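You operate a simulated robot arm through the tools that you are given. There is no shell and no other tool. Be economical: measure what you need, move in short steps, check, and stop when the job is done.

You run a simulated robot arm. Do the job below in one go: nothing can be reset, and whatever is moved stays where it is left.

JOB
Open the teal drawer of the goods table, put the white clip from the inside of the teal drawer of the goods table on the yellow card and shut the drawer again. Open the blue drawer of the purple table, fetch the bar marked five and set it in the inside of the blue drawer of the purple table, then shut the drawer. Close the grey drawer. Switch the black lever of the tall green fixture off. Open the brown drawer, put the yellow corner pad on the purple table away in the inside of the brown drawer and shut the drawer again. Take the green card and leave it in the yellow tray. Take the purple card and put it on the teal table. Open the side table drawer, fetch the black adapter from the blue fixture and set it in the inside of the side table drawer and shut the drawer again. Take the gold segment on the beige table and put it away on the middle of the green table. The order is free. The black lever of the tall green fixture goes to its stop.

It is judged by the outcome, as a careful person would: the job done as asked, and still so three seconds after it is handed in. It fails if anything else is knocked over, pushed out of place, dropped, spilled or broken.

ROBOT AND FRAMES
A 7-joint arm with a two-finger parallel gripper on a trunk, on a base that drives. Base frame: it is fixed to the floor where the robot stands at the start and does not move with it; the origin is under the middle of the robot, x ahead of it, y to its left, z up. Lengths are in cm, angles in rad, forces in N, time in s.
With the tool pointing down near the work surface it reaches from about 28 to 72 cm from the robot's upright axis, wherever it stands. Its first joint turns from -2.897 to 2.897 rad. Places, roughly: bar marked five [75, 0, 75]; black adapter (10x5x4 cm) [230, -270, 80]; black lever of the tall green fixture [-60, -250, 90]; blue drawer of the purple table [-50, -240, 60]; brown drawer [-220, -470, 60]; gold segment (21x6x3 cm) [90, -820, 80]; green card [0, -175, 75]; grey drawer [-100, -320, 60]; inside of the blue drawer of the purple table [-60, -240, 60]; inside of the brown drawer [-220, -470, 60]; inside of the side table drawer [-70, -660, 60]; middle of the green table [-380, -660, 80]; purple card [0, -175, 75]; side table drawer [-70, -670, 60]; teal drawer of the goods table [70, 0, 60]; teal table [-150, -340, 80]; white clip (3x3x4 cm) [60, -10, 60]; yellow card [175, 150, 75]; yellow corner pad (6x6x4 cm) [-60, -190, 80]; yellow tray [75, 0, 75]. Payload 1.57 kg.
The TCP is the grasp point between the finger pads, 3 cm short of the fingertips. In the tool frame z runs along the fingers and y along their closing line. The gripper opens to 8 cm. The fingers are 1.7 cm wide and 1.2 cm thick; the gripper's body (4 by 8.2 cm) begins 8 cm behind the TCP.
Orientation is that of the tool frame in the base frame, as a unit quaternion [w, x, y, z]. With the fingers straight down and closing along the base's y, the tool's x points along the base's -x, its y along +y and its z along -z.

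CONTROLS
- The arm moves only by the tool move_arm. Its argument "plan" is a list of rows, each an object of numbers (a shift or turn left out is 0, a gripper value left out holds the last): "grip": the closure, from 0 (fully open) to 1 (shut); "tx", "ty", "tz": the shift along the tool's x, y, z in units of 150 mm (1.0 is 150 mm); "ax", "ay", "az": the turn, a rotation vector about the tool's x, y, z in units of 60 degrees (1.0 is 60 degrees). In form: [{"grip": .., "tx": .., "ty": .., "tz": .., "ax": .., "ay": .., "az": ..}, ...]. A call has 1 to 8 rows; each row is the pose to reach, as a shift and turn from the pose commanded when the call began, along the tool's axes at that moment. A call with a number of a shift or a turn outside -1 to 1 is refused whole. Each row takes 0.2 s and may step no farther than 5 cm and 0.15 rad from the row before; otherwise, or with a gripper value out of range, the whole call is refused. A pose out of reach is approached as far as the arm can. The call stops where the force on the tool passes 40 N (or 10 N more than at its start, if that is more) or the arm is blocked; 0.2 s more then pass. Each finger travels about 7.2 cm/s and halts on what it meets, pressing with about 36 N; the grip force reading is that of the motor and also rises with nothing between the fingers. The clock runs only during rows and for 0.2 s after the last one: add rows that repeat a pose to give the fingers time. It gives the time, the measured TCP pose, the force on the tool (base axes), the opening and the grip force at its end, in the units of the frame above (readings bear some noise), with the torque about the TCP (base axes, N m) and any sound that the robot's microphone picked up.
- Cameras (640 x 400 px; columns grow to the right, rows downward): "scene" is now at [-1.07, 12.53, 137.96]; the picture's right is [-0.16, -0.99, 0.00], its down [-0.72, 0.12, -0.69] and it looks along [0.68, -0.11, -0.72] (base axes); focal length 270 px, centre (320, 200). "wrist" rides on the gripper at [7.2, -0.7, -12.2] in the tool frame; the picture's right is [0.09, 1.00, 0.00], its down [-0.84, 0.08, -0.54] and it looks along [-0.54, 0.05, 0.84] (tool axes); focal length 238 px, centre (320, 200).
- capture(camera): a new picture of that camera. It takes no simulated time.
- slide_trunk(by): slides the trunk up (or, below 0, down) by that many cm; the arm and the scene camera ride with it, the base frame stays. It gives what a move gives, with no picture.
- base_move(legs): drives the robot by 1 to 6 legs, each [ahead, left, turn to the left] in cm, cm and rad, along the robot's own axes; the way and the turn of a leg run together, so that a leg with both is an arc; at most 150 cm and 3.142 rad a leg. The arm and the cameras ride along, it lands a little off, and it stops where it bumps. It gives what a move gives.
- head_to(pan, tilt): turns the head with the scene camera to pan (to the left, within 1.501 rad either way) and tilt (down, from -0.506 to 1.204), counted from straight ahead of the robot. It gives what a move gives.
- measure_at(camera, pixels): there is no depth. For up to 12 entries [column, row, z] of the newest picture of that camera ("zoom" is the newest enlarged one), the place [x, y] in the base frame at which the ray of that pixel passes the height z, good to about 0.2 cm. It takes no simulated time.
- enlarge(camera, box): a new picture of the part [left, top, right, bottom] of that camera's present view, enlarged. It takes no simulated time.
- close_job(): hands the job in; it is judged then, once.

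Work in short steps. Measure before you move; look again where a grasp or a placing could have gone wrong, and mend it. You have 378 turns and 330 pictures in all, those below and enlarged ones among them. Open the gripper and draw the arm clear of the work before you hand the job in, unless the task says otherwise; then end with one line.

The tools are called after "Call:" as a command line: name --argument value ..., lists and objects as JSON in quotes. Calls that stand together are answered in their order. move_arm: Moves the arm, as the interface text tells. Its arguments: {"type":"object","properties":{"plan":{"type":"array","items":{"type":"object","properties":{"grip":{"type":"number"},"tx":{"type":"number"},"ty":{"type":"number"},"tz":{"type":"number"},"ax":{"type":"number"},"ay":{"type":"number"},"az":{"type":"number"}}}}},"required":["plan"]} The other tools are called the same way: slide_trunk (by) slides the trunk up or down; base_move (legs) drives the base; head_to (pan, tilt) turns the head that bears the scene camera; capture (camera) takes a picture; measure_at (camera, pixels) gives the place at which the rays of pixels pass given heights; enlarge (camera, box) takes an enlarged picture of a part of a camera's view; close_job () hands the job in.

At the start:

```text
time: 0.0
position: [38.4, 1.07, 107.54]
tool_rot: [0.0, 0.0, 1.0, 0.0]
contact_force: [-0.1, -0.3, -0.3]
wrist_torque: [-0.02, 0.01, -0.02]
finger_gap: 8.01
finger_force: 0.1
trunk travel left (down, up): [-5.0, 6.5]
robot x, y, heading: [-0.03, 0.05, 0.002]
head pan, tilt: [-0.161, 0.81]
```

scene: 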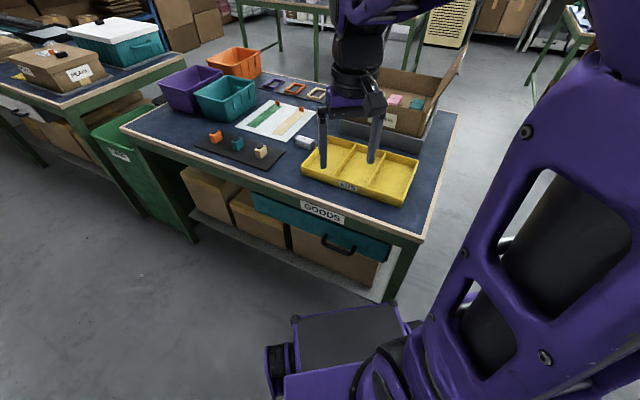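
wrist: 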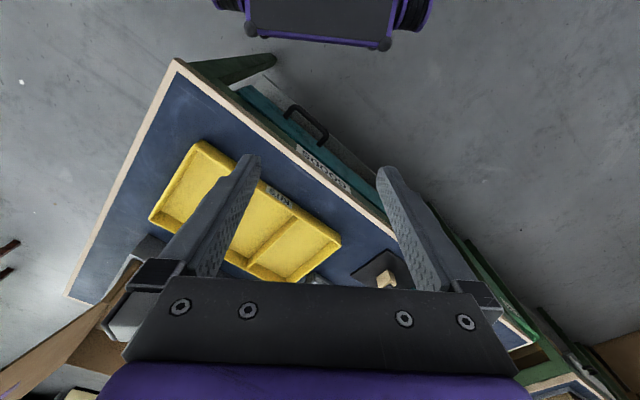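

I'll look closer at the goods table in the current scene view before anything moves.

Call:
enlarge --camera "scene" --box '[180, 60, 480, 300]'

Call:
enlarge --camera "scene" --box '[0, 0, 300, 190]'

```text
1.67 times, centred on (330, 180) of scene
```

zoom: 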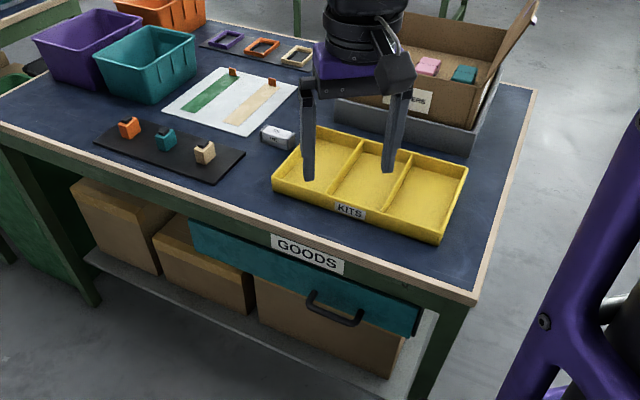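

```text
2.11 times, centred on (150, 95) of scene
```

zoom: 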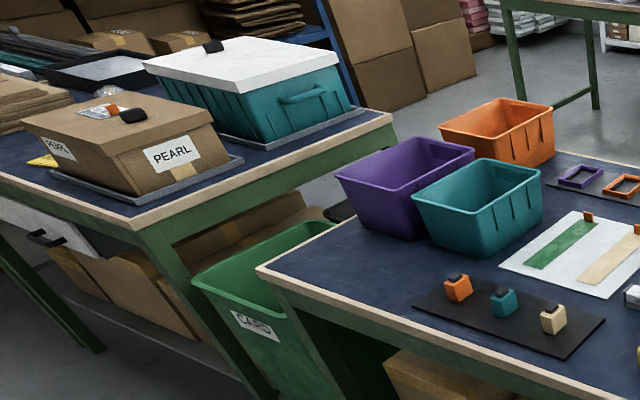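

I'll measure the table corners (122,127), (420,240), (457,113), handle ends (322,238) and (356,253), and block corners at candidate heights.

Call:
measure_at --camera "scene" --pixels '[[122, 127, 75], [420, 238, 75], [457, 113, 75], [322, 238, 63], [356, 253, 63], [305, 142, 77], [252, 192, 66], [390, 245, 66], [302, 172, 75], [400, 204, 75], [418, 160, 75], [325, 137, 75]]'

Call:
enlarge --camera "scene" --box '[280, 120, 360, 170]'

Call:
enlarge --camera "scene" --box '[240, 180, 400, 280]'

```text
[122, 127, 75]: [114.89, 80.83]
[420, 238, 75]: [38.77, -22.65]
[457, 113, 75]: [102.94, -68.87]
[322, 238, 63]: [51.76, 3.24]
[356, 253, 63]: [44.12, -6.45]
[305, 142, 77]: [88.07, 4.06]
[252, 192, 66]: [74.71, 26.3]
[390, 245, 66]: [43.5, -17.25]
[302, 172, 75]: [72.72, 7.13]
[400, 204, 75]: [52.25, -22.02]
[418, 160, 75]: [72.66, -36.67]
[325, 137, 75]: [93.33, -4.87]
```

```text
8.00 times, centred on (320, 145) of scene
```

zoom: 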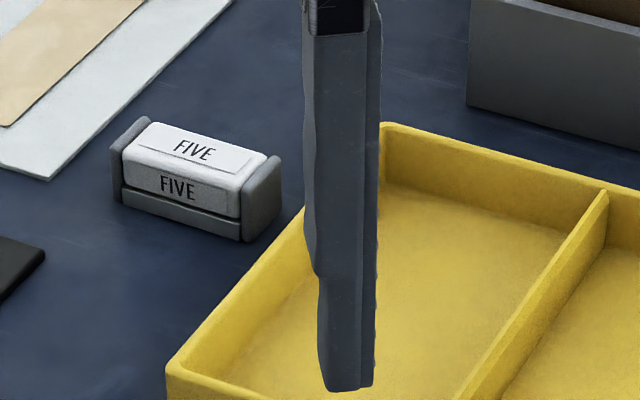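

```text
4.00 times, centred on (320, 230) of scene
```

zoom: 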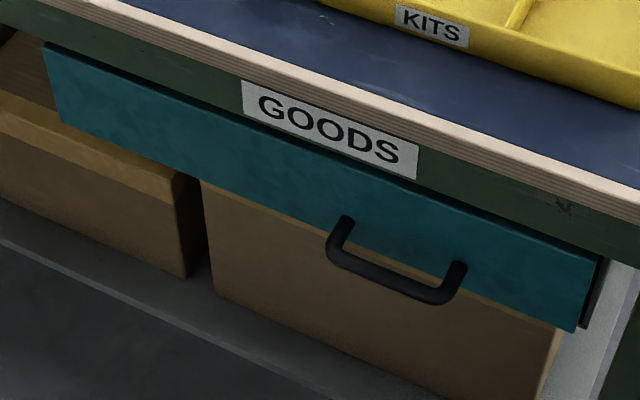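

The bar "FIVE" sits in a cradle at about (88,4); the goods table's inward normal is about (0.805,-0.593), so the teal handle at about (48,-1.5) should be approached at heading -0.636. I drive to stand ~65 cm in front of the handle, squared to it.

Call:
base_move --legs '[[-4.3, 37, 0], [0, 0, -0.638]]'

Call:
head_to --pan 0 --tilt 0.85

Call:
capture --camera "scene"

Call:
capture --camera "wrist"

```text
time: 5.9
position: [27.25, 14.77, 107.54]
tool_rot: [0.0, 0.313, 0.95, 0.0]
contact_force: [-0.6, -0.1, -0.4]
wrist_torque: [0.04, -0.01, -0.01]
finger_gap: 8.0
finger_force: 0.0
trunk travel left (down, up): [-5.0, 6.5]
robot x, y, heading: [-4.29, 36.44, -0.643]
head pan, tilt: [-0.161, 0.81]
```

```text
time: 6.6
position: [27.21, 14.62, 107.41]
tool_rot: [-0.003, 0.315, 0.949, 0.001]
contact_force: [-0.4, 0.0, 0.6]
wrist_torque: [0.01, 0.0, 0.02]
finger_gap: 8.02
finger_force: 0.1
trunk travel left (down, up): [-5.0, 6.5]
robot x, y, heading: [-4.05, 36.92, -0.634]
head pan, tilt: [0.0, 0.85]
```

```text
323 pictures are left
```

scene: 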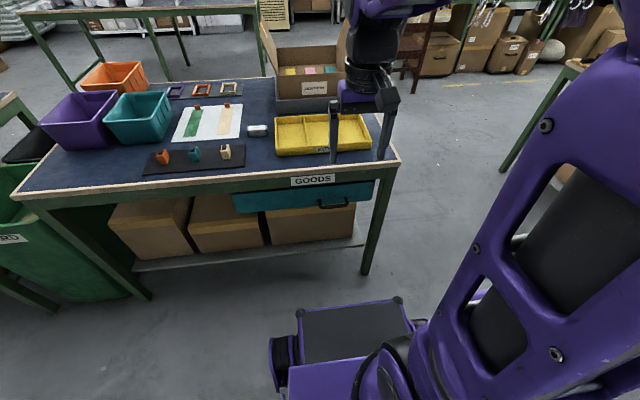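

```text
322 pictures are left
```

wrist: 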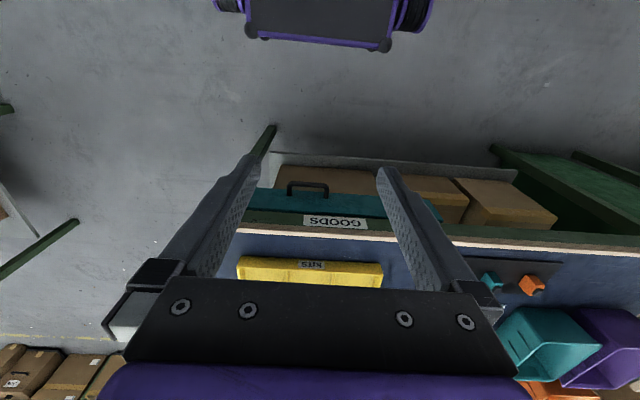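

I'll measure the handle in both pictures at a few heights (scene (318,206)/(347,204), wrist (288,184)/(328,184)) to triangulate, plus the table edge.

Call:
enlarge --camera "wrist" --box '[240, 160, 400, 260]'

Call:
enlarge --camera "scene" --box '[220, 150, 400, 262]'

Call:
measure_at --camera "scene" --pixels '[[318, 207, 58], [318, 207, 61], [318, 207, 64], [347, 205, 58], [347, 205, 61], [347, 205, 64], [391, 165, 75], [20, 193, 75]]'

Call:
measure_at --camera "wrist" --pixels '[[288, 184, 58], [288, 184, 61], [288, 184, 64], [328, 184, 58], [328, 184, 61], [328, 184, 64], [240, 231, 75], [540, 247, 75]]'

```text
4.00 times, centred on (320, 210) of wrist
```

zoom: 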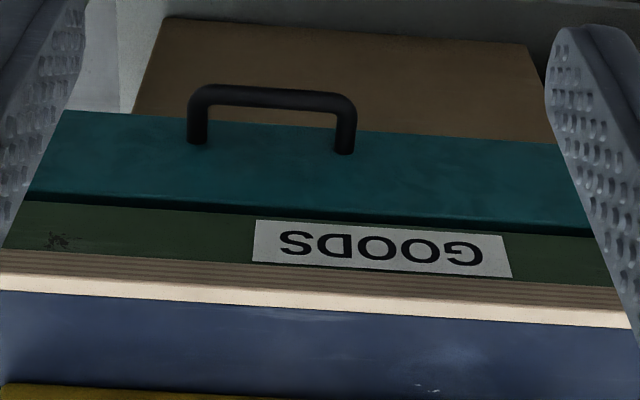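

```text
3.56 times, centred on (310, 206) of scene
```

zoom: 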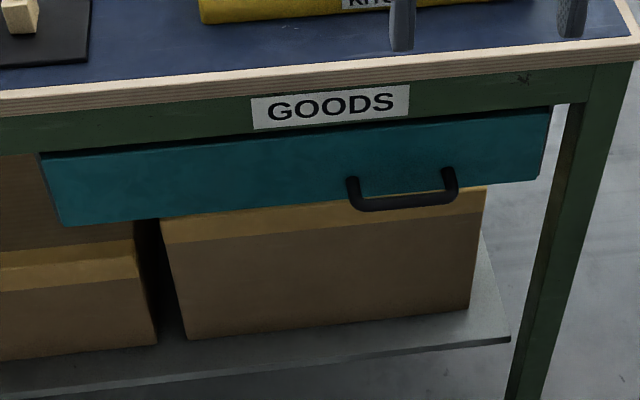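

```text
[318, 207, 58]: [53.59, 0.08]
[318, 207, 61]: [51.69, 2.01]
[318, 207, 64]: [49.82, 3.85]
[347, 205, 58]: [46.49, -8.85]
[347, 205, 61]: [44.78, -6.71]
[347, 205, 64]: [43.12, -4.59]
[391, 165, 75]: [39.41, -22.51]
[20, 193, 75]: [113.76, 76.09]
```

```text
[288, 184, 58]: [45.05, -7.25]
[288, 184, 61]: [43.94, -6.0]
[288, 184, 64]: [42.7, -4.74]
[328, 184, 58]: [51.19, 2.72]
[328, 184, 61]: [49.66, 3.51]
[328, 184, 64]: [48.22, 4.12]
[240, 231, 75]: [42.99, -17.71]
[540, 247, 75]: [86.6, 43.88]
```

Both views put the bar of the handle about 63 cm ahead of the robot, at z≈63, with the table edge at 70 cm. I turn the tool 90° so that the fingers close fore-aft and move above the handle.

Call:
move_arm --plan '[{"az": 0.142, "tx": -0.142, "grip": 0.5}, {"az": 0.285, "tx": -0.285}, {"az": 0.428, "tx": -0.428}, {"az": 0.571, "tx": -0.571}, {"az": 0.714, "tx": -0.714}, {"az": 0.857, "tx": -0.857}, {"az": 1.0, "tx": -1.0}]'

Call:
move_arm --plan '[{"az": 0.125, "tx": -0.09, "ty": 0.13, "tz": 0.25}, {"az": 0.25, "tx": -0.18, "ty": 0.26, "tz": 0.5}, {"az": 0.375, "tx": -0.275, "ty": 0.39, "tz": 0.75}, {"az": 0.5, "tx": -0.369, "ty": 0.526, "tz": 1.0}]'

Call:
capture --camera "wrist"

Call:
enlarge --camera "scene" --box '[220, 110, 420, 235]'

```text
time: 8.2
position: [39.28, 5.79, 107.62]
tool_rot: [0.0, 0.747, 0.665, 0.001]
contact_force: [-0.6, -0.9, 0.8]
wrist_torque: [-0.02, 0.0, -0.03]
finger_gap: 3.99
finger_force: 0.0
trunk travel left (down, up): [-5.0, 6.5]
robot x, y, heading: [-4.58, 37.21, -0.638]
head pan, tilt: [0.0, 0.85]
```

```text
time: 9.2
position: [46.53, -0.61, 92.6]
tool_rot: [0.0, 0.893, 0.449, 0.0]
contact_force: [-1.4, 0.0, 0.5]
wrist_torque: [-0.03, -0.03, 0.0]
finger_gap: 4.03
finger_force: 0.0
trunk travel left (down, up): [-5.0, 6.5]
robot x, y, heading: [-4.33, 36.5, -0.631]
head pan, tilt: [0.0, 0.85]
```

```text
319 pictures are left
```

wrist: 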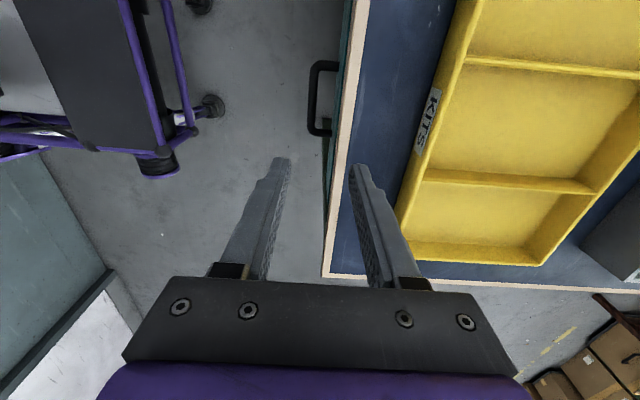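

```text
3.20 times, centred on (320, 172) of scene
```

zoom: 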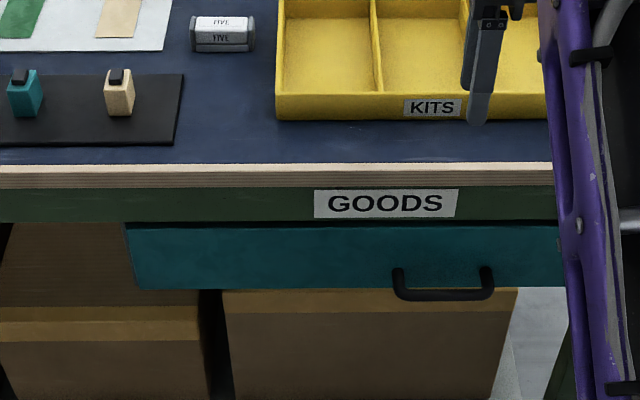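

Now the wrist camera sees the handle bar at column ~312, rows 62–135; I measure it with the table edge in this view.

Call:
enlarge --camera "wrist" --box '[280, 40, 380, 160]'

Call:
measure_at --camera "wrist" --pixels '[[313, 98, 63], [313, 98, 61], [313, 68, 63], [313, 128, 63], [333, 98, 63], [352, 98, 75], [334, 98, 70]]'

```text
3.33 times, centred on (330, 100) of wrist
```

zoom: 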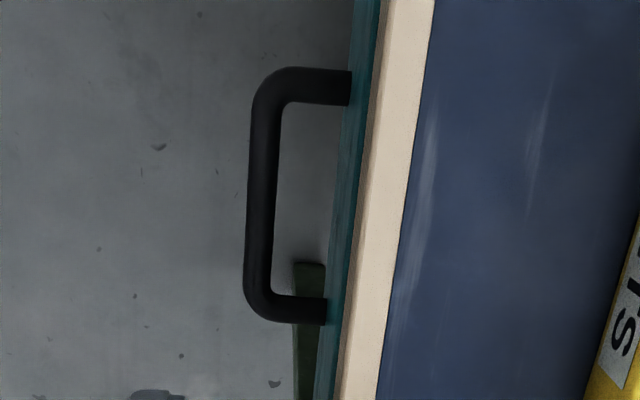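

```text
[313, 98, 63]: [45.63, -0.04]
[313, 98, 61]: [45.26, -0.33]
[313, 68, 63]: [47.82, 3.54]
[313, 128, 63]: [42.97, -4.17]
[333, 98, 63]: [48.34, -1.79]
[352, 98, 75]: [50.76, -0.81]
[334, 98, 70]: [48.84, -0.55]
```

The bar centre is at (45.6,0.0), 1.1 cm nearer than the TCP. I shift back, set a 3 cm opening, and descend around it in two calls.

Call:
move_arm --plan '[{"ty": -0.071, "tz": 0.1, "grip": 0.625}, {"ty": -0.071, "tz": 0.4}, {"ty": -0.071, "tz": 0.7}, {"ty": -0.071, "tz": 1.0}]'

Call:
capture --camera "wrist"

```text
time: 10.2
position: [45.52, -0.01, 77.65]
tool_rot: [0.0, 0.893, 0.45, 0.001]
contact_force: [0.3, -0.2, 1.0]
wrist_torque: [0.0, 0.01, -0.02]
finger_gap: 2.95
finger_force: 0.2
trunk travel left (down, up): [-5.0, 6.5]
robot x, y, heading: [-4.17, 36.33, -0.634]
head pan, tilt: [0.0, 0.85]
```

```text
316 pictures are left
```

wrist: 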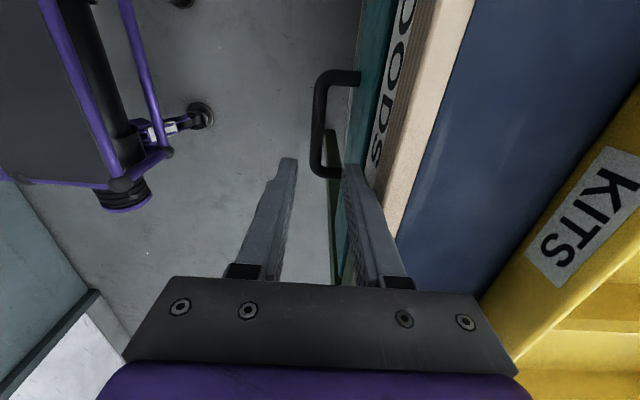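

The fingers appear to straddle the handle line; I re-measure the bar at (318,120).

Call:
measure_at --camera "wrist" --pixels '[[318, 120, 63], [318, 120, 65], [317, 160, 63], [321, 85, 63], [352, 120, 63], [365, 40, 70]]'

```text
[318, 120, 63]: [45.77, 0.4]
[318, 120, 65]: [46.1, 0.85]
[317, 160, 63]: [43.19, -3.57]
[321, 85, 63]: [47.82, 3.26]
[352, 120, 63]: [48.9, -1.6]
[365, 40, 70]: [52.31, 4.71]
```

Aligned with the bar within 0.1 cm; I descend 14 cm and close on it.

Call:
move_arm --plan '[{"tz": 0.3}, {"tz": 0.6}, {"tz": 0.8}, {"tz": 0.95}, {"tz": 0.95, "grip": 1.0}, {"tz": 0.95, "grip": 1.0}, {"tz": 0.95, "grip": 1.0}]'

Call:
capture --camera "wrist"

```text
time: 10.7
position: [45.89, -0.07, 72.01]
tool_rot: [0.004, 0.893, 0.449, 0.002]
contact_force: [-8.2, 5.9, 16.3]
wrist_torque: [-0.46, -1.09, 0.17]
finger_gap: 2.62
finger_force: 0.0
trunk travel left (down, up): [-5.0, 6.5]
robot x, y, heading: [-4.14, 36.79, -0.636]
head pan, tilt: [0.0, 0.85]
stopped in row 2: the force on the tool passed its limit at 83 N (the readings are from after the stop); the commanded pose is now the measured one
```

```text
315 pictures are left
```

wrist: 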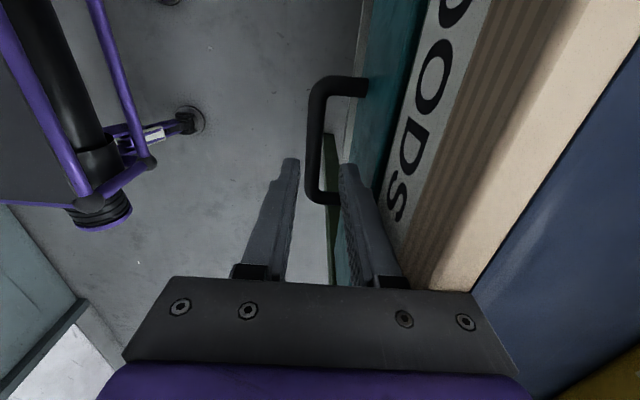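

The inner finger caught something at tip height ≈69 (probably the drawer front's top edge). I back up a bit and measure the gap with an enlarged view.

Call:
move_arm --plan '[{"tz": -0.2}]'

Call:
enlarge --camera "wrist" --box '[260, 60, 420, 200]'

Call:
enlarge --camera "scene" --box '[280, 130, 400, 220]'

```text
time: 11.1
position: [46.06, -0.02, 74.7]
tool_rot: [0.002, 0.893, 0.45, 0.001]
contact_force: [-3.5, 4.0, 0.6]
wrist_torque: [-0.09, -0.09, 0.11]
finger_gap: 2.55
finger_force: 0.1
trunk travel left (down, up): [-5.0, 6.5]
robot x, y, heading: [-4.19, 36.52, -0.635]
head pan, tilt: [0.0, 0.85]
```

```text
2.86 times, centred on (340, 130) of wrist
```

zoom: 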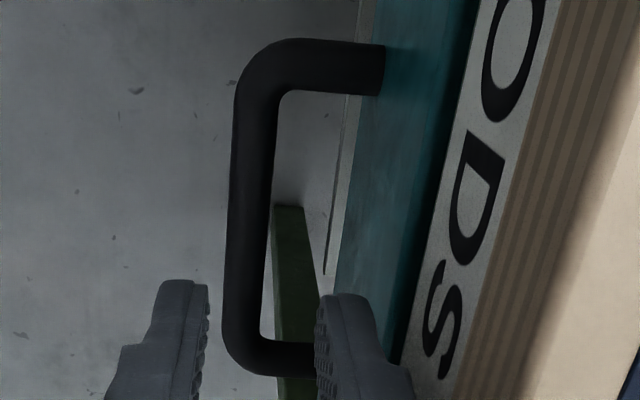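

```text
4.44 times, centred on (340, 175) of scene
```

zoom: 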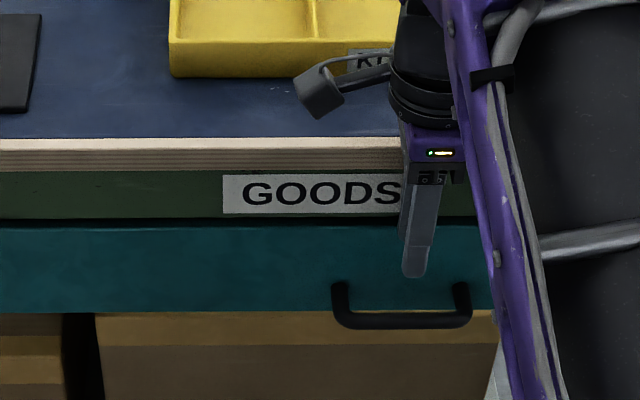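

The stop was probably the gripper body meeting the table edge: near-vertical wrist rays put the edge only ~4 cm beyond the handle, so the table top is nearer z≈79. I re-measure the bar and the edge in the current wrist view with different heights.

Call:
capture --camera "wrist"

Call:
measure_at --camera "wrist" --pixels '[[317, 130, 64], [317, 130, 66], [317, 130, 68], [340, 100, 66], [440, 100, 75], [440, 100, 79]]'

```text
312 pictures are left
```

wrist: 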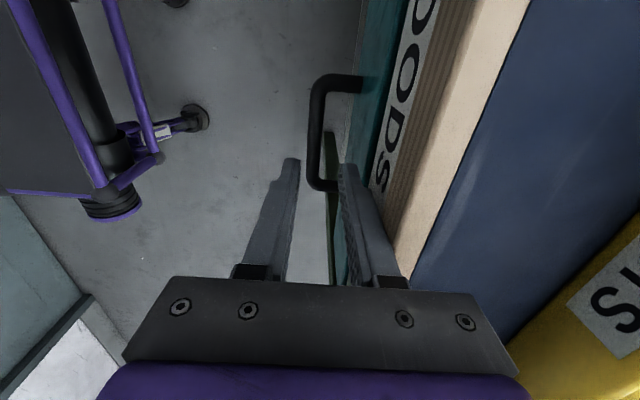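

```text
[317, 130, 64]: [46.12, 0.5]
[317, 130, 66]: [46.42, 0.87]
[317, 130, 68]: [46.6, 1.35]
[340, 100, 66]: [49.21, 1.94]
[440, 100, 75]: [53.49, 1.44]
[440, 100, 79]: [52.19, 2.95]
```

The edge is indeed only 3–5 cm beyond the bar. I'll tilt the tool 30° (pointing forward-down), stage it 15 cm back along its axis, then approach along the axis.

Call:
move_arm --plan '[{"tz": -0.3, "ty": -0.133, "grip": 0.68}, {"tz": -0.313, "ty": -0.26, "ax": -0.125}, {"tz": -0.313, "ty": -0.4, "ax": -0.25}, {"tz": -0.313, "ty": -0.533, "ax": -0.375}, {"tz": -0.313, "ty": -0.533, "ax": -0.5}, {"tz": -0.313, "ty": -0.533, "ax": -0.5}]'

Call:
capture --camera "wrist"

Call:
enlarge --camera "scene" --box '[260, 110, 420, 230]'

```text
time: 12.5
position: [39.57, 4.66, 79.35]
tool_rot: [0.233, 0.862, 0.435, 0.118]
contact_force: [0.0, 0.0, 0.1]
wrist_torque: [0.0, 0.0, 0.0]
finger_gap: 2.56
finger_force: 0.1
trunk travel left (down, up): [-5.0, 6.5]
robot x, y, heading: [-4.24, 36.57, -0.642]
head pan, tilt: [0.0, 0.85]
```

```text
311 pictures are left
```

wrist: 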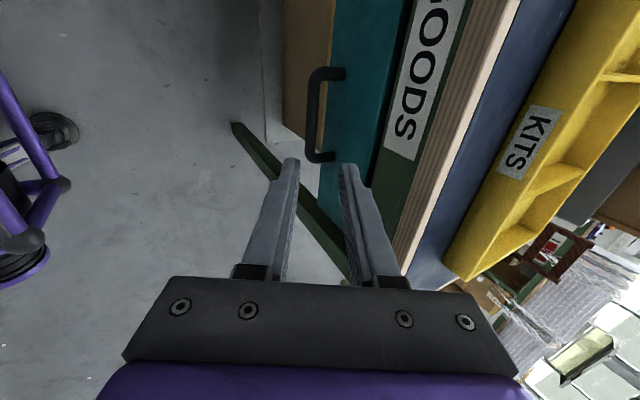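

```text
3.33 times, centred on (340, 170) of scene
```

zoom: 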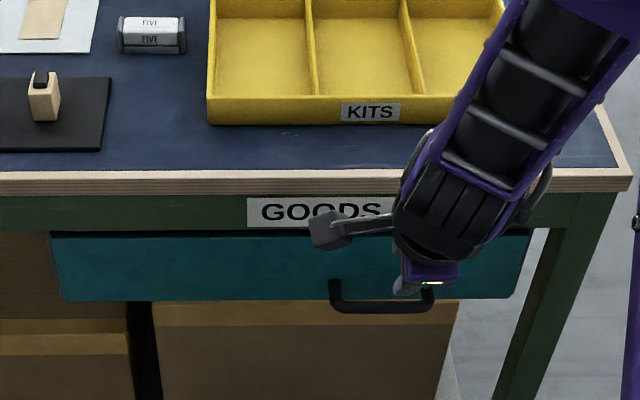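

I triangulate the bar from this tilted view (bar at (314,110)).

Call:
measure_at --camera "wrist" --pixels '[[314, 110, 62], [314, 110, 64], [314, 110, 66], [314, 110, 68], [332, 72, 66], [328, 157, 66], [440, 150, 75], [440, 150, 79]]'

```text
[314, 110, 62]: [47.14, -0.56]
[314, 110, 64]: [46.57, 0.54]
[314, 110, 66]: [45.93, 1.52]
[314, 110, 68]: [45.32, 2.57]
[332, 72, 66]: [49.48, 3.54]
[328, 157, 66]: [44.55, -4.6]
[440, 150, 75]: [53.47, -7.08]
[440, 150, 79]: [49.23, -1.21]
```

Triangulation gives the bar at z≈64.6, which needs a -0.66 cm correction along tool y and ~16 cm along the axis. I advance 12 cm first.

Call:
move_arm --plan '[{"ty": -0.044, "tz": 0.1}, {"ty": -0.044, "tz": 0.35}, {"ty": -0.044, "tz": 0.6}, {"ty": -0.044, "tz": 0.8}]'

Call:
capture --camera "wrist"

```text
time: 13.5
position: [43.95, 1.36, 68.68]
tool_rot: [0.233, 0.862, 0.434, 0.118]
contact_force: [0.5, -0.2, 0.6]
wrist_torque: [-0.01, -0.01, 0.01]
finger_gap: 2.55
finger_force: 0.1
trunk travel left (down, up): [-5.0, 6.5]
robot x, y, heading: [-4.18, 36.46, -0.64]
head pan, tilt: [0.0, 0.85]
```

```text
309 pictures are left
```

wrist: 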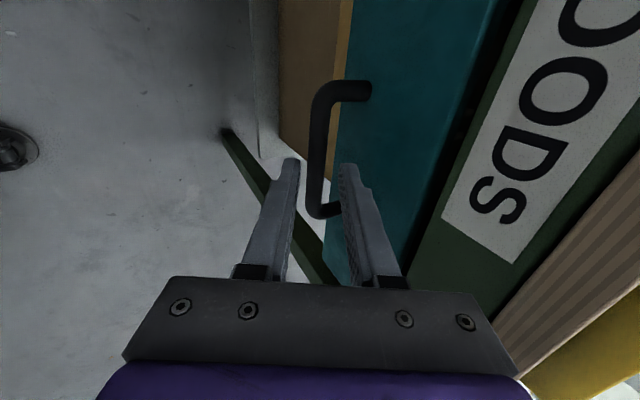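

The bar passes between the tips. I advance 4 cm more and close.

Call:
move_arm --plan '[{"tz": 0.1}, {"tz": 0.2}, {"tz": 0.26}, {"tz": 0.26, "grip": 1.0}, {"tz": 0.26, "grip": 1.0}, {"tz": 0.26, "grip": 1.0}]'

Call:
capture --camera "wrist"

```text
time: 14.9
position: [45.3, 0.23, 65.03]
tool_rot: [0.231, 0.862, 0.435, 0.118]
contact_force: [-9.0, 6.8, -5.0]
wrist_torque: [0.16, -0.05, -0.11]
finger_gap: 1.38
finger_force: 29.9
trunk travel left (down, up): [-5.0, 6.5]
robot x, y, heading: [-4.57, 36.69, -0.637]
head pan, tilt: [0.0, 0.85]
```

```text
308 pictures are left
```

wrist: 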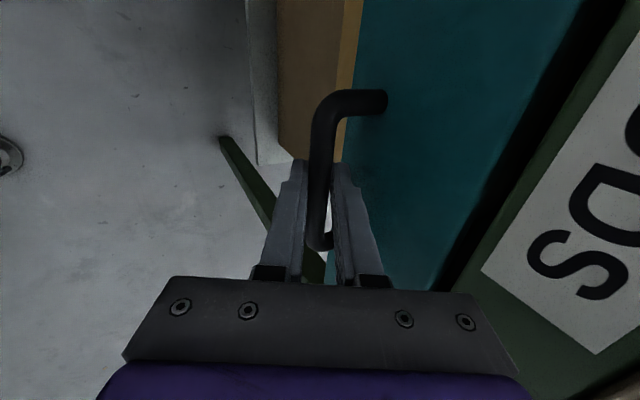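

Handle gripped (1.38 cm). I pull straight back 15 cm.

Call:
move_arm --plan '[{"ty": -0.12, "tz": -0.07}, {"ty": -0.25, "tz": -0.144}, {"ty": -0.38, "tz": -0.22}, {"ty": -0.5, "tz": -0.289}, {"ty": -0.62, "tz": -0.358}, {"ty": -0.75, "tz": -0.433}, {"ty": -0.866, "tz": -0.5}]'

Call:
capture --camera "scene"

```text
time: 16.5
position: [33.34, 8.97, 65.22]
tool_rot: [0.234, 0.862, 0.434, 0.117]
contact_force: [-3.0, -4.7, -10.8]
wrist_torque: [0.04, 0.04, -0.1]
finger_gap: 1.35
finger_force: 30.0
trunk travel left (down, up): [-5.0, 6.5]
robot x, y, heading: [-4.1, 36.77, -0.635]
head pan, tilt: [0.0, 0.85]
```

```text
307 pictures are left
```

scene: 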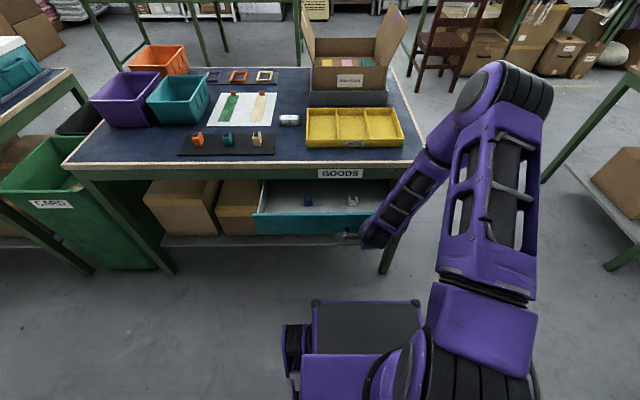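

The drawer is open ~15 cm; inside I see a blue clip (308,201) and the white clip (353,200). I pull 10 cm more.

Call:
move_arm --plan '[{"ty": -0.12, "tz": -0.07}, {"ty": -0.24, "tz": -0.139}, {"ty": -0.36, "tz": -0.208}, {"ty": -0.48, "tz": -0.277}, {"ty": -0.577, "tz": -0.333}]'

Call:
enlarge --camera "scene" --box '[220, 120, 420, 250]'

```text
time: 17.7
position: [25.23, 14.96, 65.28]
tool_rot: [0.234, 0.863, 0.433, 0.116]
contact_force: [-10.7, -13.3, -5.4]
wrist_torque: [-0.35, 0.28, -0.33]
finger_gap: 1.38
finger_force: 30.0
trunk travel left (down, up): [-5.0, 6.5]
robot x, y, heading: [-4.08, 36.39, -0.635]
head pan, tilt: [0.0, 0.85]
```

```text
3.08 times, centred on (320, 185) of scene
```

zoom: 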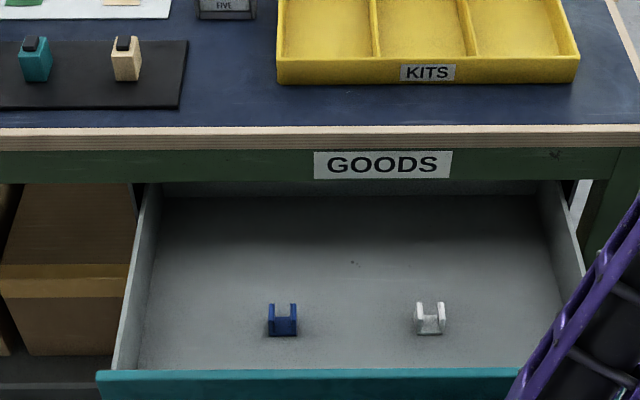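

Open enough: the white clip sits at scene ≈(356,223). I release the handle and retreat along the tool axis.

Call:
move_arm --plan '[{"grip": 0.65}, {"grip": 0.65}, {"tz": -0.2}, {"tz": -0.5}, {"tz": -0.8}, {"tz": -1.0}]'

Call:
capture --camera "wrist"

Call:
capture --camera "scene"

```text
time: 19.1
position: [26.75, 14.07, 73.4]
tool_rot: [0.233, 0.862, 0.435, 0.118]
contact_force: [-0.5, -0.8, -0.5]
wrist_torque: [-0.01, -0.03, -0.02]
finger_gap: 2.82
finger_force: 0.0
out of reach, approached as far as the arm can: row 4, 5, 6
trunk travel left (down, up): [-5.0, 6.5]
robot x, y, heading: [-4.52, 36.63, -0.639]
head pan, tilt: [0.0, 0.85]
```

```text
305 pictures are left
```

wrist: 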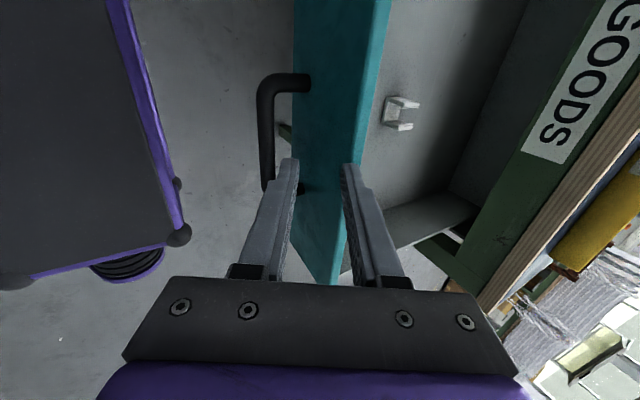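

```text
304 pictures are left
```

scene: 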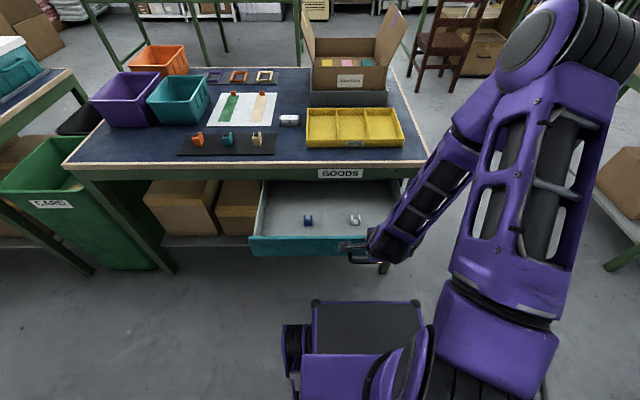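

The arm is near its inner limit; I rise while straightening the tool to vertical and moving forward 5 cm.

Call:
move_arm --plan '[{"ty": 0.155, "tz": -0.103, "ax": 0.125, "grip": 0.35}, {"ty": 0.311, "tz": -0.205, "ax": 0.25}, {"ty": 0.466, "tz": -0.308, "ax": 0.375}, {"ty": 0.622, "tz": -0.411, "ax": 0.5}, {"ty": 0.622, "tz": -0.411, "ax": 0.5}]'

Call:
capture --camera "wrist"

```text
time: 20.3
position: [30.75, 11.13, 83.22]
tool_rot: [0.002, 0.893, 0.45, 0.001]
contact_force: [0.1, -1.2, -1.7]
wrist_torque: [0.0, 0.01, 0.0]
finger_gap: 5.21
finger_force: 0.1
trunk travel left (down, up): [-5.0, 6.5]
robot x, y, heading: [-4.34, 36.84, -0.634]
head pan, tilt: [0.0, 0.85]
```

```text
303 pictures are left
```

wrist: 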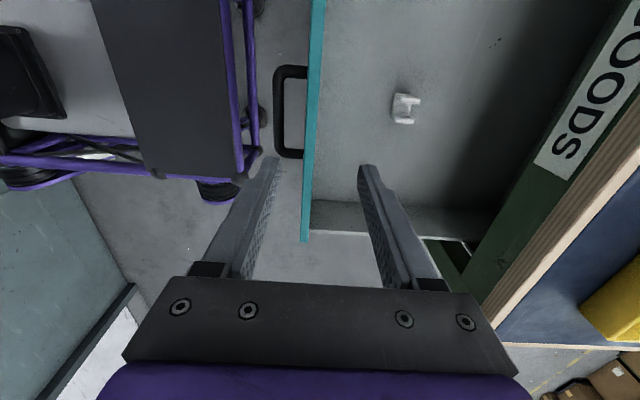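

I measure the clip in both views: wrist (405,108), scene (355,219).

Call:
enlarge --camera "wrist" --box '[365, 83, 445, 133]'

Call:
measure_at --camera "wrist" --pixels '[[405, 108, 60], [405, 108, 62], [405, 108, 64], [405, 108, 66]]'

Call:
measure_at --camera "scene" --pixels '[[355, 219, 60], [355, 219, 62], [355, 219, 64], [355, 219, 66]]'

```text
8.00 times, centred on (405, 108) of wrist
```

zoom: 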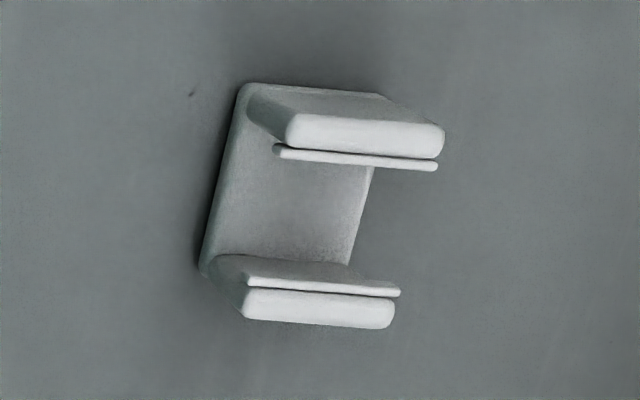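

```text
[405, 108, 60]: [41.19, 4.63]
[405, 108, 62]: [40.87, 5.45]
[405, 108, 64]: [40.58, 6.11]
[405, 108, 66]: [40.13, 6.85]
```

```text
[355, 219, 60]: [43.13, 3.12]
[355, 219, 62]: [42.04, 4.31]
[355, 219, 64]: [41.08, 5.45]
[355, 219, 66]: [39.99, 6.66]
```

Both rays meet around (40.5,6.3), z≈65. I hover above it with ~5.2 cm opening and look again.

Call:
move_arm --plan '[{"tx": 0.033, "ty": 0.24, "tz": 0.0}, {"tx": 0.066, "ty": 0.48}, {"tx": 0.131, "ty": 0.713}, {"tx": 0.131, "ty": 0.713, "tz": 0.3}, {"tx": 0.131, "ty": 0.713, "tz": 0.5}, {"tx": 0.131, "ty": 0.713, "tz": 0.7}]'

Call:
capture --camera "wrist"

Call:
enlarge --camera "scene" --box '[280, 160, 420, 250]'

```text
time: 21.7
position: [40.75, 6.41, 72.98]
tool_rot: [0.002, 0.893, 0.45, 0.001]
contact_force: [0.4, 0.1, 0.4]
wrist_torque: [-0.01, -0.05, 0.03]
finger_gap: 5.2
finger_force: 0.1
trunk travel left (down, up): [-5.0, 6.5]
robot x, y, heading: [-4.15, 36.71, -0.633]
head pan, tilt: [0.0, 0.85]
```

```text
301 pictures are left
```

wrist: 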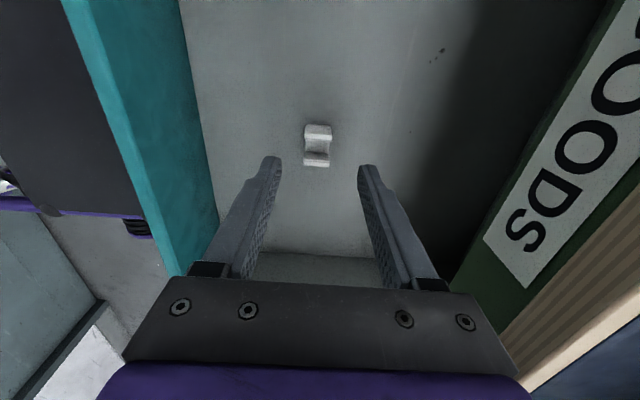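

```text
4.44 times, centred on (350, 205) of scene
```

zoom: 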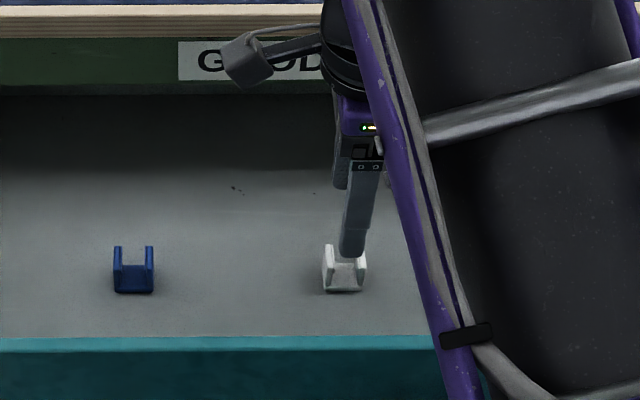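

I re-measure the clip from this near-vertical view at (318,145).

Call:
measure_at --camera "wrist" --pixels '[[318, 145, 61], [318, 145, 63], [318, 145, 65], [318, 130, 65], [318, 162, 65]]'

```text
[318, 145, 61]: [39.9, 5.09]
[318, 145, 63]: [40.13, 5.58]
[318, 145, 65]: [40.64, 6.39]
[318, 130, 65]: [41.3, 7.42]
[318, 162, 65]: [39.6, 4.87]
```

Centre is about (40.5,6.0); I correct 0.4 cm, descend 7.3 cm and close.

Call:
move_arm --plan '[{"tx": -0.028, "tz": 0.15}, {"tx": -0.028, "tz": 0.3}, {"tx": -0.028, "tz": 0.4}, {"tx": -0.028, "tz": 0.48}, {"tx": -0.028, "tz": 0.48, "grip": 1.0}, {"tx": -0.028, "tz": 0.48, "grip": 1.0}, {"tx": -0.028, "tz": 0.48, "grip": 1.0}]'

Call:
capture --camera "wrist"

```text
time: 23.3
position: [40.5, 6.02, 65.69]
tool_rot: [0.003, 0.893, 0.45, 0.001]
contact_force: [-3.1, 1.7, 2.5]
wrist_torque: [0.1, 0.1, 0.0]
finger_gap: 2.24
finger_force: 34.9
trunk travel left (down, up): [-5.0, 6.5]
robot x, y, heading: [-4.66, 36.72, -0.638]
head pan, tilt: [0.0, 0.85]
```

```text
299 pictures are left
```

wrist: 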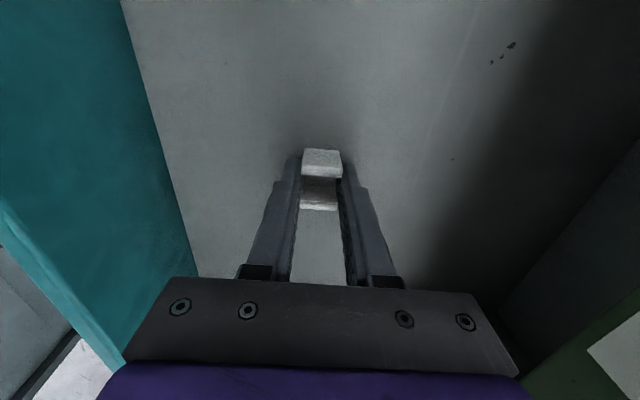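

The clip is held (2.24 cm). I lift 15 cm, then check.

Call:
move_arm --plan '[{"tz": -0.15}, {"tz": -0.4}, {"tz": -0.7}, {"tz": -1.0}]'

Call:
capture --camera "wrist"

Call:
enlarge --camera "scene" --box '[280, 100, 440, 250]'

```text
time: 24.3
position: [40.42, 6.24, 80.77]
tool_rot: [0.002, 0.893, 0.449, 0.002]
contact_force: [-0.1, -1.1, -0.1]
wrist_torque: [0.02, 0.0, -0.01]
finger_gap: 2.19
finger_force: 34.8
trunk travel left (down, up): [-5.0, 6.5]
robot x, y, heading: [-3.9, 36.43, -0.636]
head pan, tilt: [0.0, 0.85]
```

```text
298 pictures are left
```

wrist: 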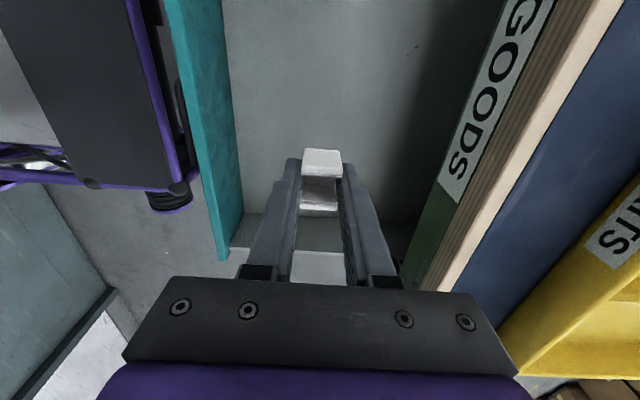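

```text
2.67 times, centred on (360, 175) of scene
```

zoom: 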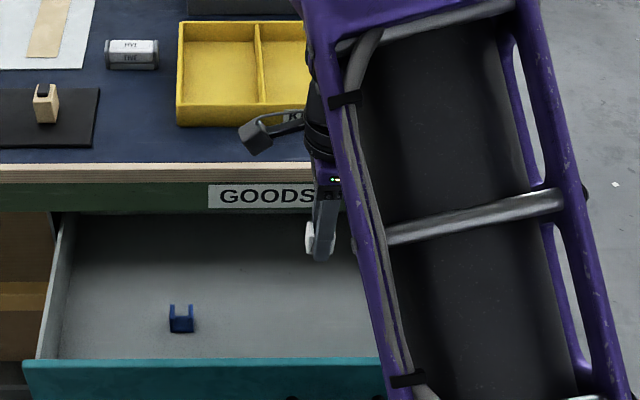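

Clip secured. I look left (toward (175,150)) with the head to find the yellow card.

Call:
head_to --pan 1.3 --tilt 0.4

Call:
capture --camera "scene"

```text
time: 25.8
position: [40.46, 6.18, 80.72]
tool_rot: [0.003, 0.893, 0.45, 0.001]
contact_force: [0.0, 0.1, -0.4]
wrist_torque: [0.02, 0.0, 0.0]
finger_gap: 2.18
finger_force: 35.0
trunk travel left (down, up): [-5.0, 6.5]
robot x, y, heading: [-4.71, 36.54, -0.637]
head pan, tilt: [1.3, 0.4]
```

```text
296 pictures are left
```

scene: 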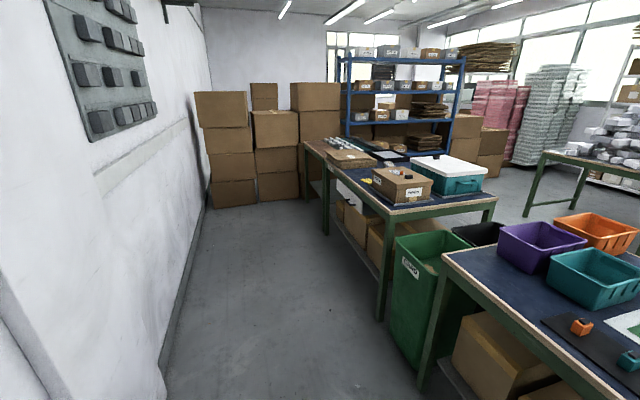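

Call:
enlarge --camera "scene" --box '[300, 120, 500, 245]'

Call:
measure_at --camera "scene" --pixels '[[365, 180, 79], [388, 218, 79], [497, 200, 79], [303, 145, 79], [440, 256, 79]]'

```text
3.20 times, centred on (400, 182) of scene
```

zoom: 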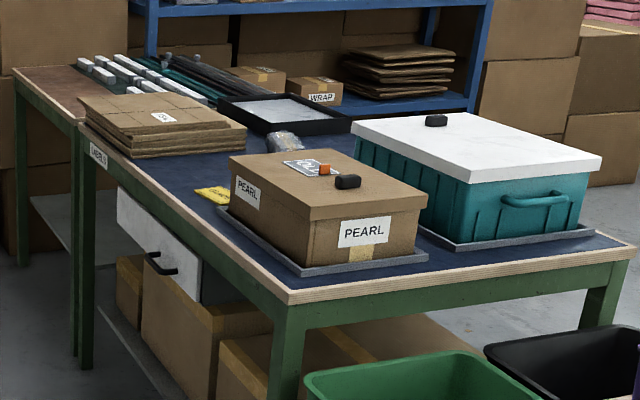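

```text
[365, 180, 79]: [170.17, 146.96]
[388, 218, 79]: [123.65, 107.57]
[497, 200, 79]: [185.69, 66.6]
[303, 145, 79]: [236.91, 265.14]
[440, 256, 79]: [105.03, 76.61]
```

The yellow card is at scene ≈(366,180), about (170,147), 14 cm in from the front edge of the next table. I check floor clearances: bin foot (385,315)/(412,365), wall base (168,370),(195,215).

Call:
measure_at --camera "scene" --pixels '[[168, 370, 0], [190, 230, 0], [390, 325, 0], [415, 372, 0], [392, 240, 50], [380, 318, 0], [327, 232, 0]]'

Call:
move_arm --plan '[{"tz": -0.25}, {"tz": -0.5}, {"tz": -0.75}, {"tz": -1.0}]'

```text
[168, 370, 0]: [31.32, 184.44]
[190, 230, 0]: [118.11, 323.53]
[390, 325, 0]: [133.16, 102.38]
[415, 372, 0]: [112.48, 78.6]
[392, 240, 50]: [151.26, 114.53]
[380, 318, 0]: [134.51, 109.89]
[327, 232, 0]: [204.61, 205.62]
```

```text
time: 26.8
position: [40.49, 6.23, 95.74]
tool_rot: [0.002, 0.893, 0.449, 0.002]
contact_force: [0.2, -0.1, 0.7]
wrist_torque: [0.01, 0.01, 0.03]
finger_gap: 2.2
finger_force: 35.5
trunk travel left (down, up): [-5.0, 6.5]
robot x, y, heading: [-4.31, 36.8, -0.633]
head pan, tilt: [1.3, 0.4]
```

Clear aisle. I drive left ~192 cm along the tables, then 14 cm ahead.

Call:
base_move --legs '[[0, 100, 0], [0, 92, 0], [14, 0, 0]]'

Call:
head_to --pan 0.2 --tilt 0.8

Call:
capture --camera "scene"

Call:
capture --camera "wrist"

```text
time: 46.4
position: [165.89, 150.48, 95.74]
tool_rot: [0.002, 0.894, 0.448, 0.0]
contact_force: [1.0, 0.1, -0.4]
wrist_torque: [-0.01, 0.02, 0.03]
finger_gap: 2.21
finger_force: 34.8
trunk travel left (down, up): [-5.0, 6.5]
robot x, y, heading: [120.99, 181.48, -0.639]
head pan, tilt: [1.3, 0.4]
```

```text
time: 47.7
position: [165.87, 150.55, 95.72]
tool_rot: [0.002, 0.894, 0.448, 0.001]
contact_force: [-0.9, -0.3, 0.0]
wrist_torque: [-0.01, 0.01, 0.0]
finger_gap: 2.21
finger_force: 35.5
trunk travel left (down, up): [-5.0, 6.5]
robot x, y, heading: [120.95, 180.8, -0.643]
head pan, tilt: [0.201, 0.799]
```

```text
294 pictures are left
```

scene: 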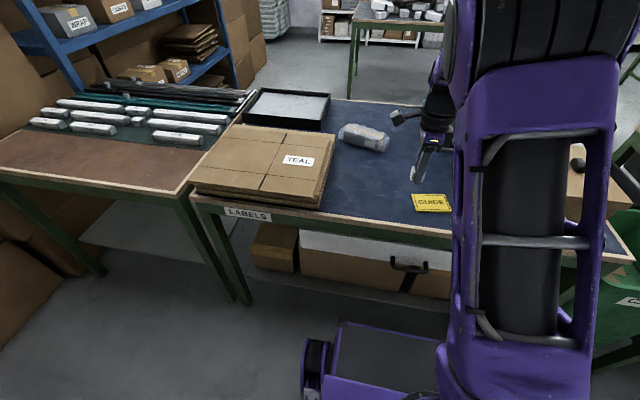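

```text
293 pictures are left
```

wrist: 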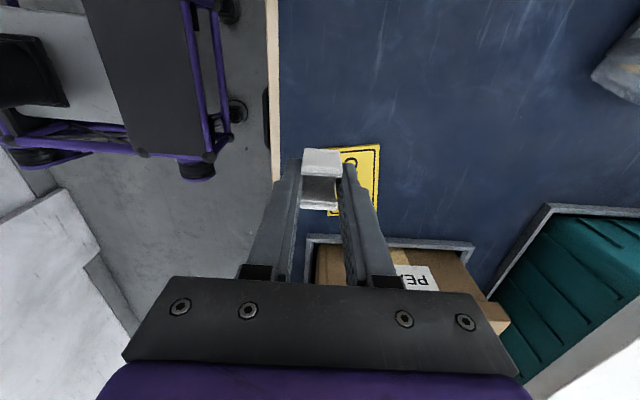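

The yellow GUIDE card: scene centre (432,203), wrist centre ≈(354,180). I measure both at candidate heights.

Call:
measure_at --camera "wrist" --pixels '[[354, 180, 75], [354, 180, 79], [380, 146, 79], [378, 205, 79], [330, 213, 79], [278, 100, 79]]'

Call:
measure_at --camera "scene" --pixels '[[432, 203, 75], [432, 203, 79], [432, 203, 82]]'

```text
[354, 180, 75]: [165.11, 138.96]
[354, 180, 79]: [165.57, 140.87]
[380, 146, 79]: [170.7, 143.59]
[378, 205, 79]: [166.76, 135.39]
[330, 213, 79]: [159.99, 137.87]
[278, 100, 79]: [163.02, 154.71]
```

```text
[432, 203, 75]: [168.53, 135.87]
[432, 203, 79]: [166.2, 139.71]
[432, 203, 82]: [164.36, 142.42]
```

Card centre ≈(165.4,140.7), z≈79.5. I move above it (1.5 cm left of centre, away from the box), down to z≈86.

Call:
move_arm --plan '[{"tx": -0.15, "ty": 0.12}, {"tx": -0.3, "ty": 0.25}, {"tx": -0.44, "ty": 0.367}, {"tx": -0.44, "ty": 0.367, "tz": 0.25}, {"tx": -0.44, "ty": 0.367, "tz": 0.5}, {"tx": -0.44, "ty": 0.367, "tz": 0.65}]'

Call:
capture --camera "wrist"

Call:
enlarge --camera "scene" --box '[350, 120, 510, 220]'

```text
time: 49.1
position: [166.27, 141.78, 86.08]
tool_rot: [0.003, 0.894, 0.448, 0.001]
contact_force: [0.6, 0.2, -0.3]
wrist_torque: [0.02, 0.01, -0.01]
finger_gap: 2.21
finger_force: 35.3
trunk travel left (down, up): [-5.0, 6.5]
robot x, y, heading: [121.28, 181.42, -0.639]
head pan, tilt: [0.201, 0.799]
```

```text
292 pictures are left
```

wrist: 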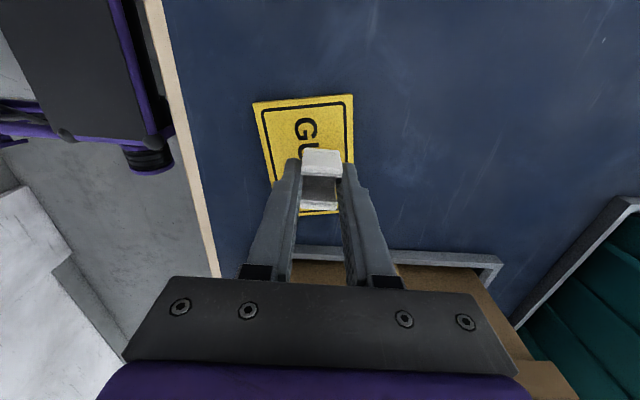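

```text
4.00 times, centred on (430, 170) of scene
```

zoom: 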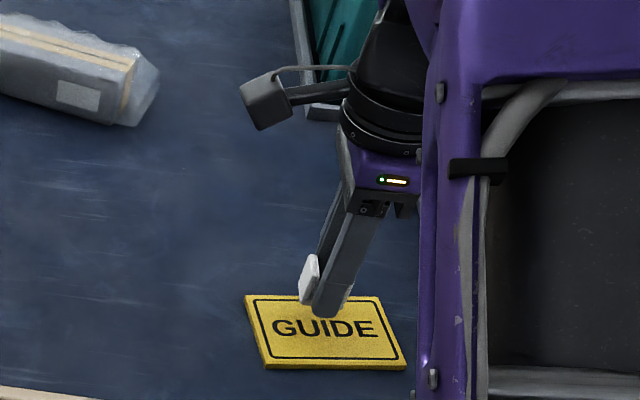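

The card appears slightly thick. I measure its visible corners (253,102), (354,94), (272,185) at z=80 to check the drop spot.

Call:
measure_at --camera "wrist" --pixels '[[253, 102, 80], [354, 94, 80], [272, 186, 80], [300, 214, 80], [338, 214, 80]]'

```text
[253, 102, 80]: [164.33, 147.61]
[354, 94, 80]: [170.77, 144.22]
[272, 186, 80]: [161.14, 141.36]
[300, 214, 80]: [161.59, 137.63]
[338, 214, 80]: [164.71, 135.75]
```

Well centred. I lower in small steps, watching the force.

Call:
move_arm --plan '[{"tz": 0.07}, {"tz": 0.13}, {"tz": 0.17}]'

Call:
enlarge --camera "scene" --box '[380, 150, 480, 220]'

```text
time: 49.9
position: [166.34, 141.79, 83.47]
tool_rot: [0.003, 0.894, 0.448, 0.001]
contact_force: [-0.9, 0.4, 8.9]
wrist_torque: [0.04, 0.1, -0.01]
finger_gap: 2.23
finger_force: 35.0
trunk travel left (down, up): [-5.0, 6.5]
robot x, y, heading: [121.32, 181.27, -0.649]
head pan, tilt: [0.201, 0.799]
```

```text
5.71 times, centred on (430, 185) of scene
```

zoom: 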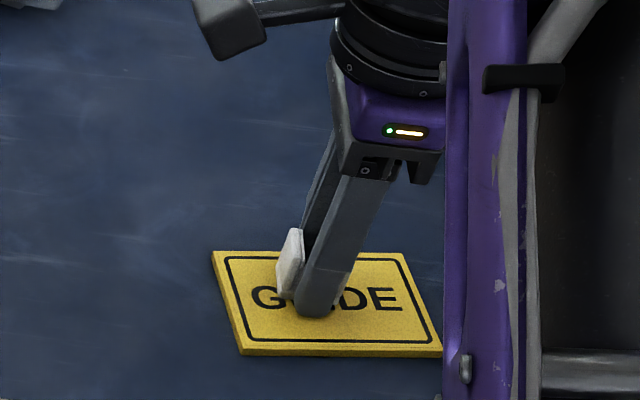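

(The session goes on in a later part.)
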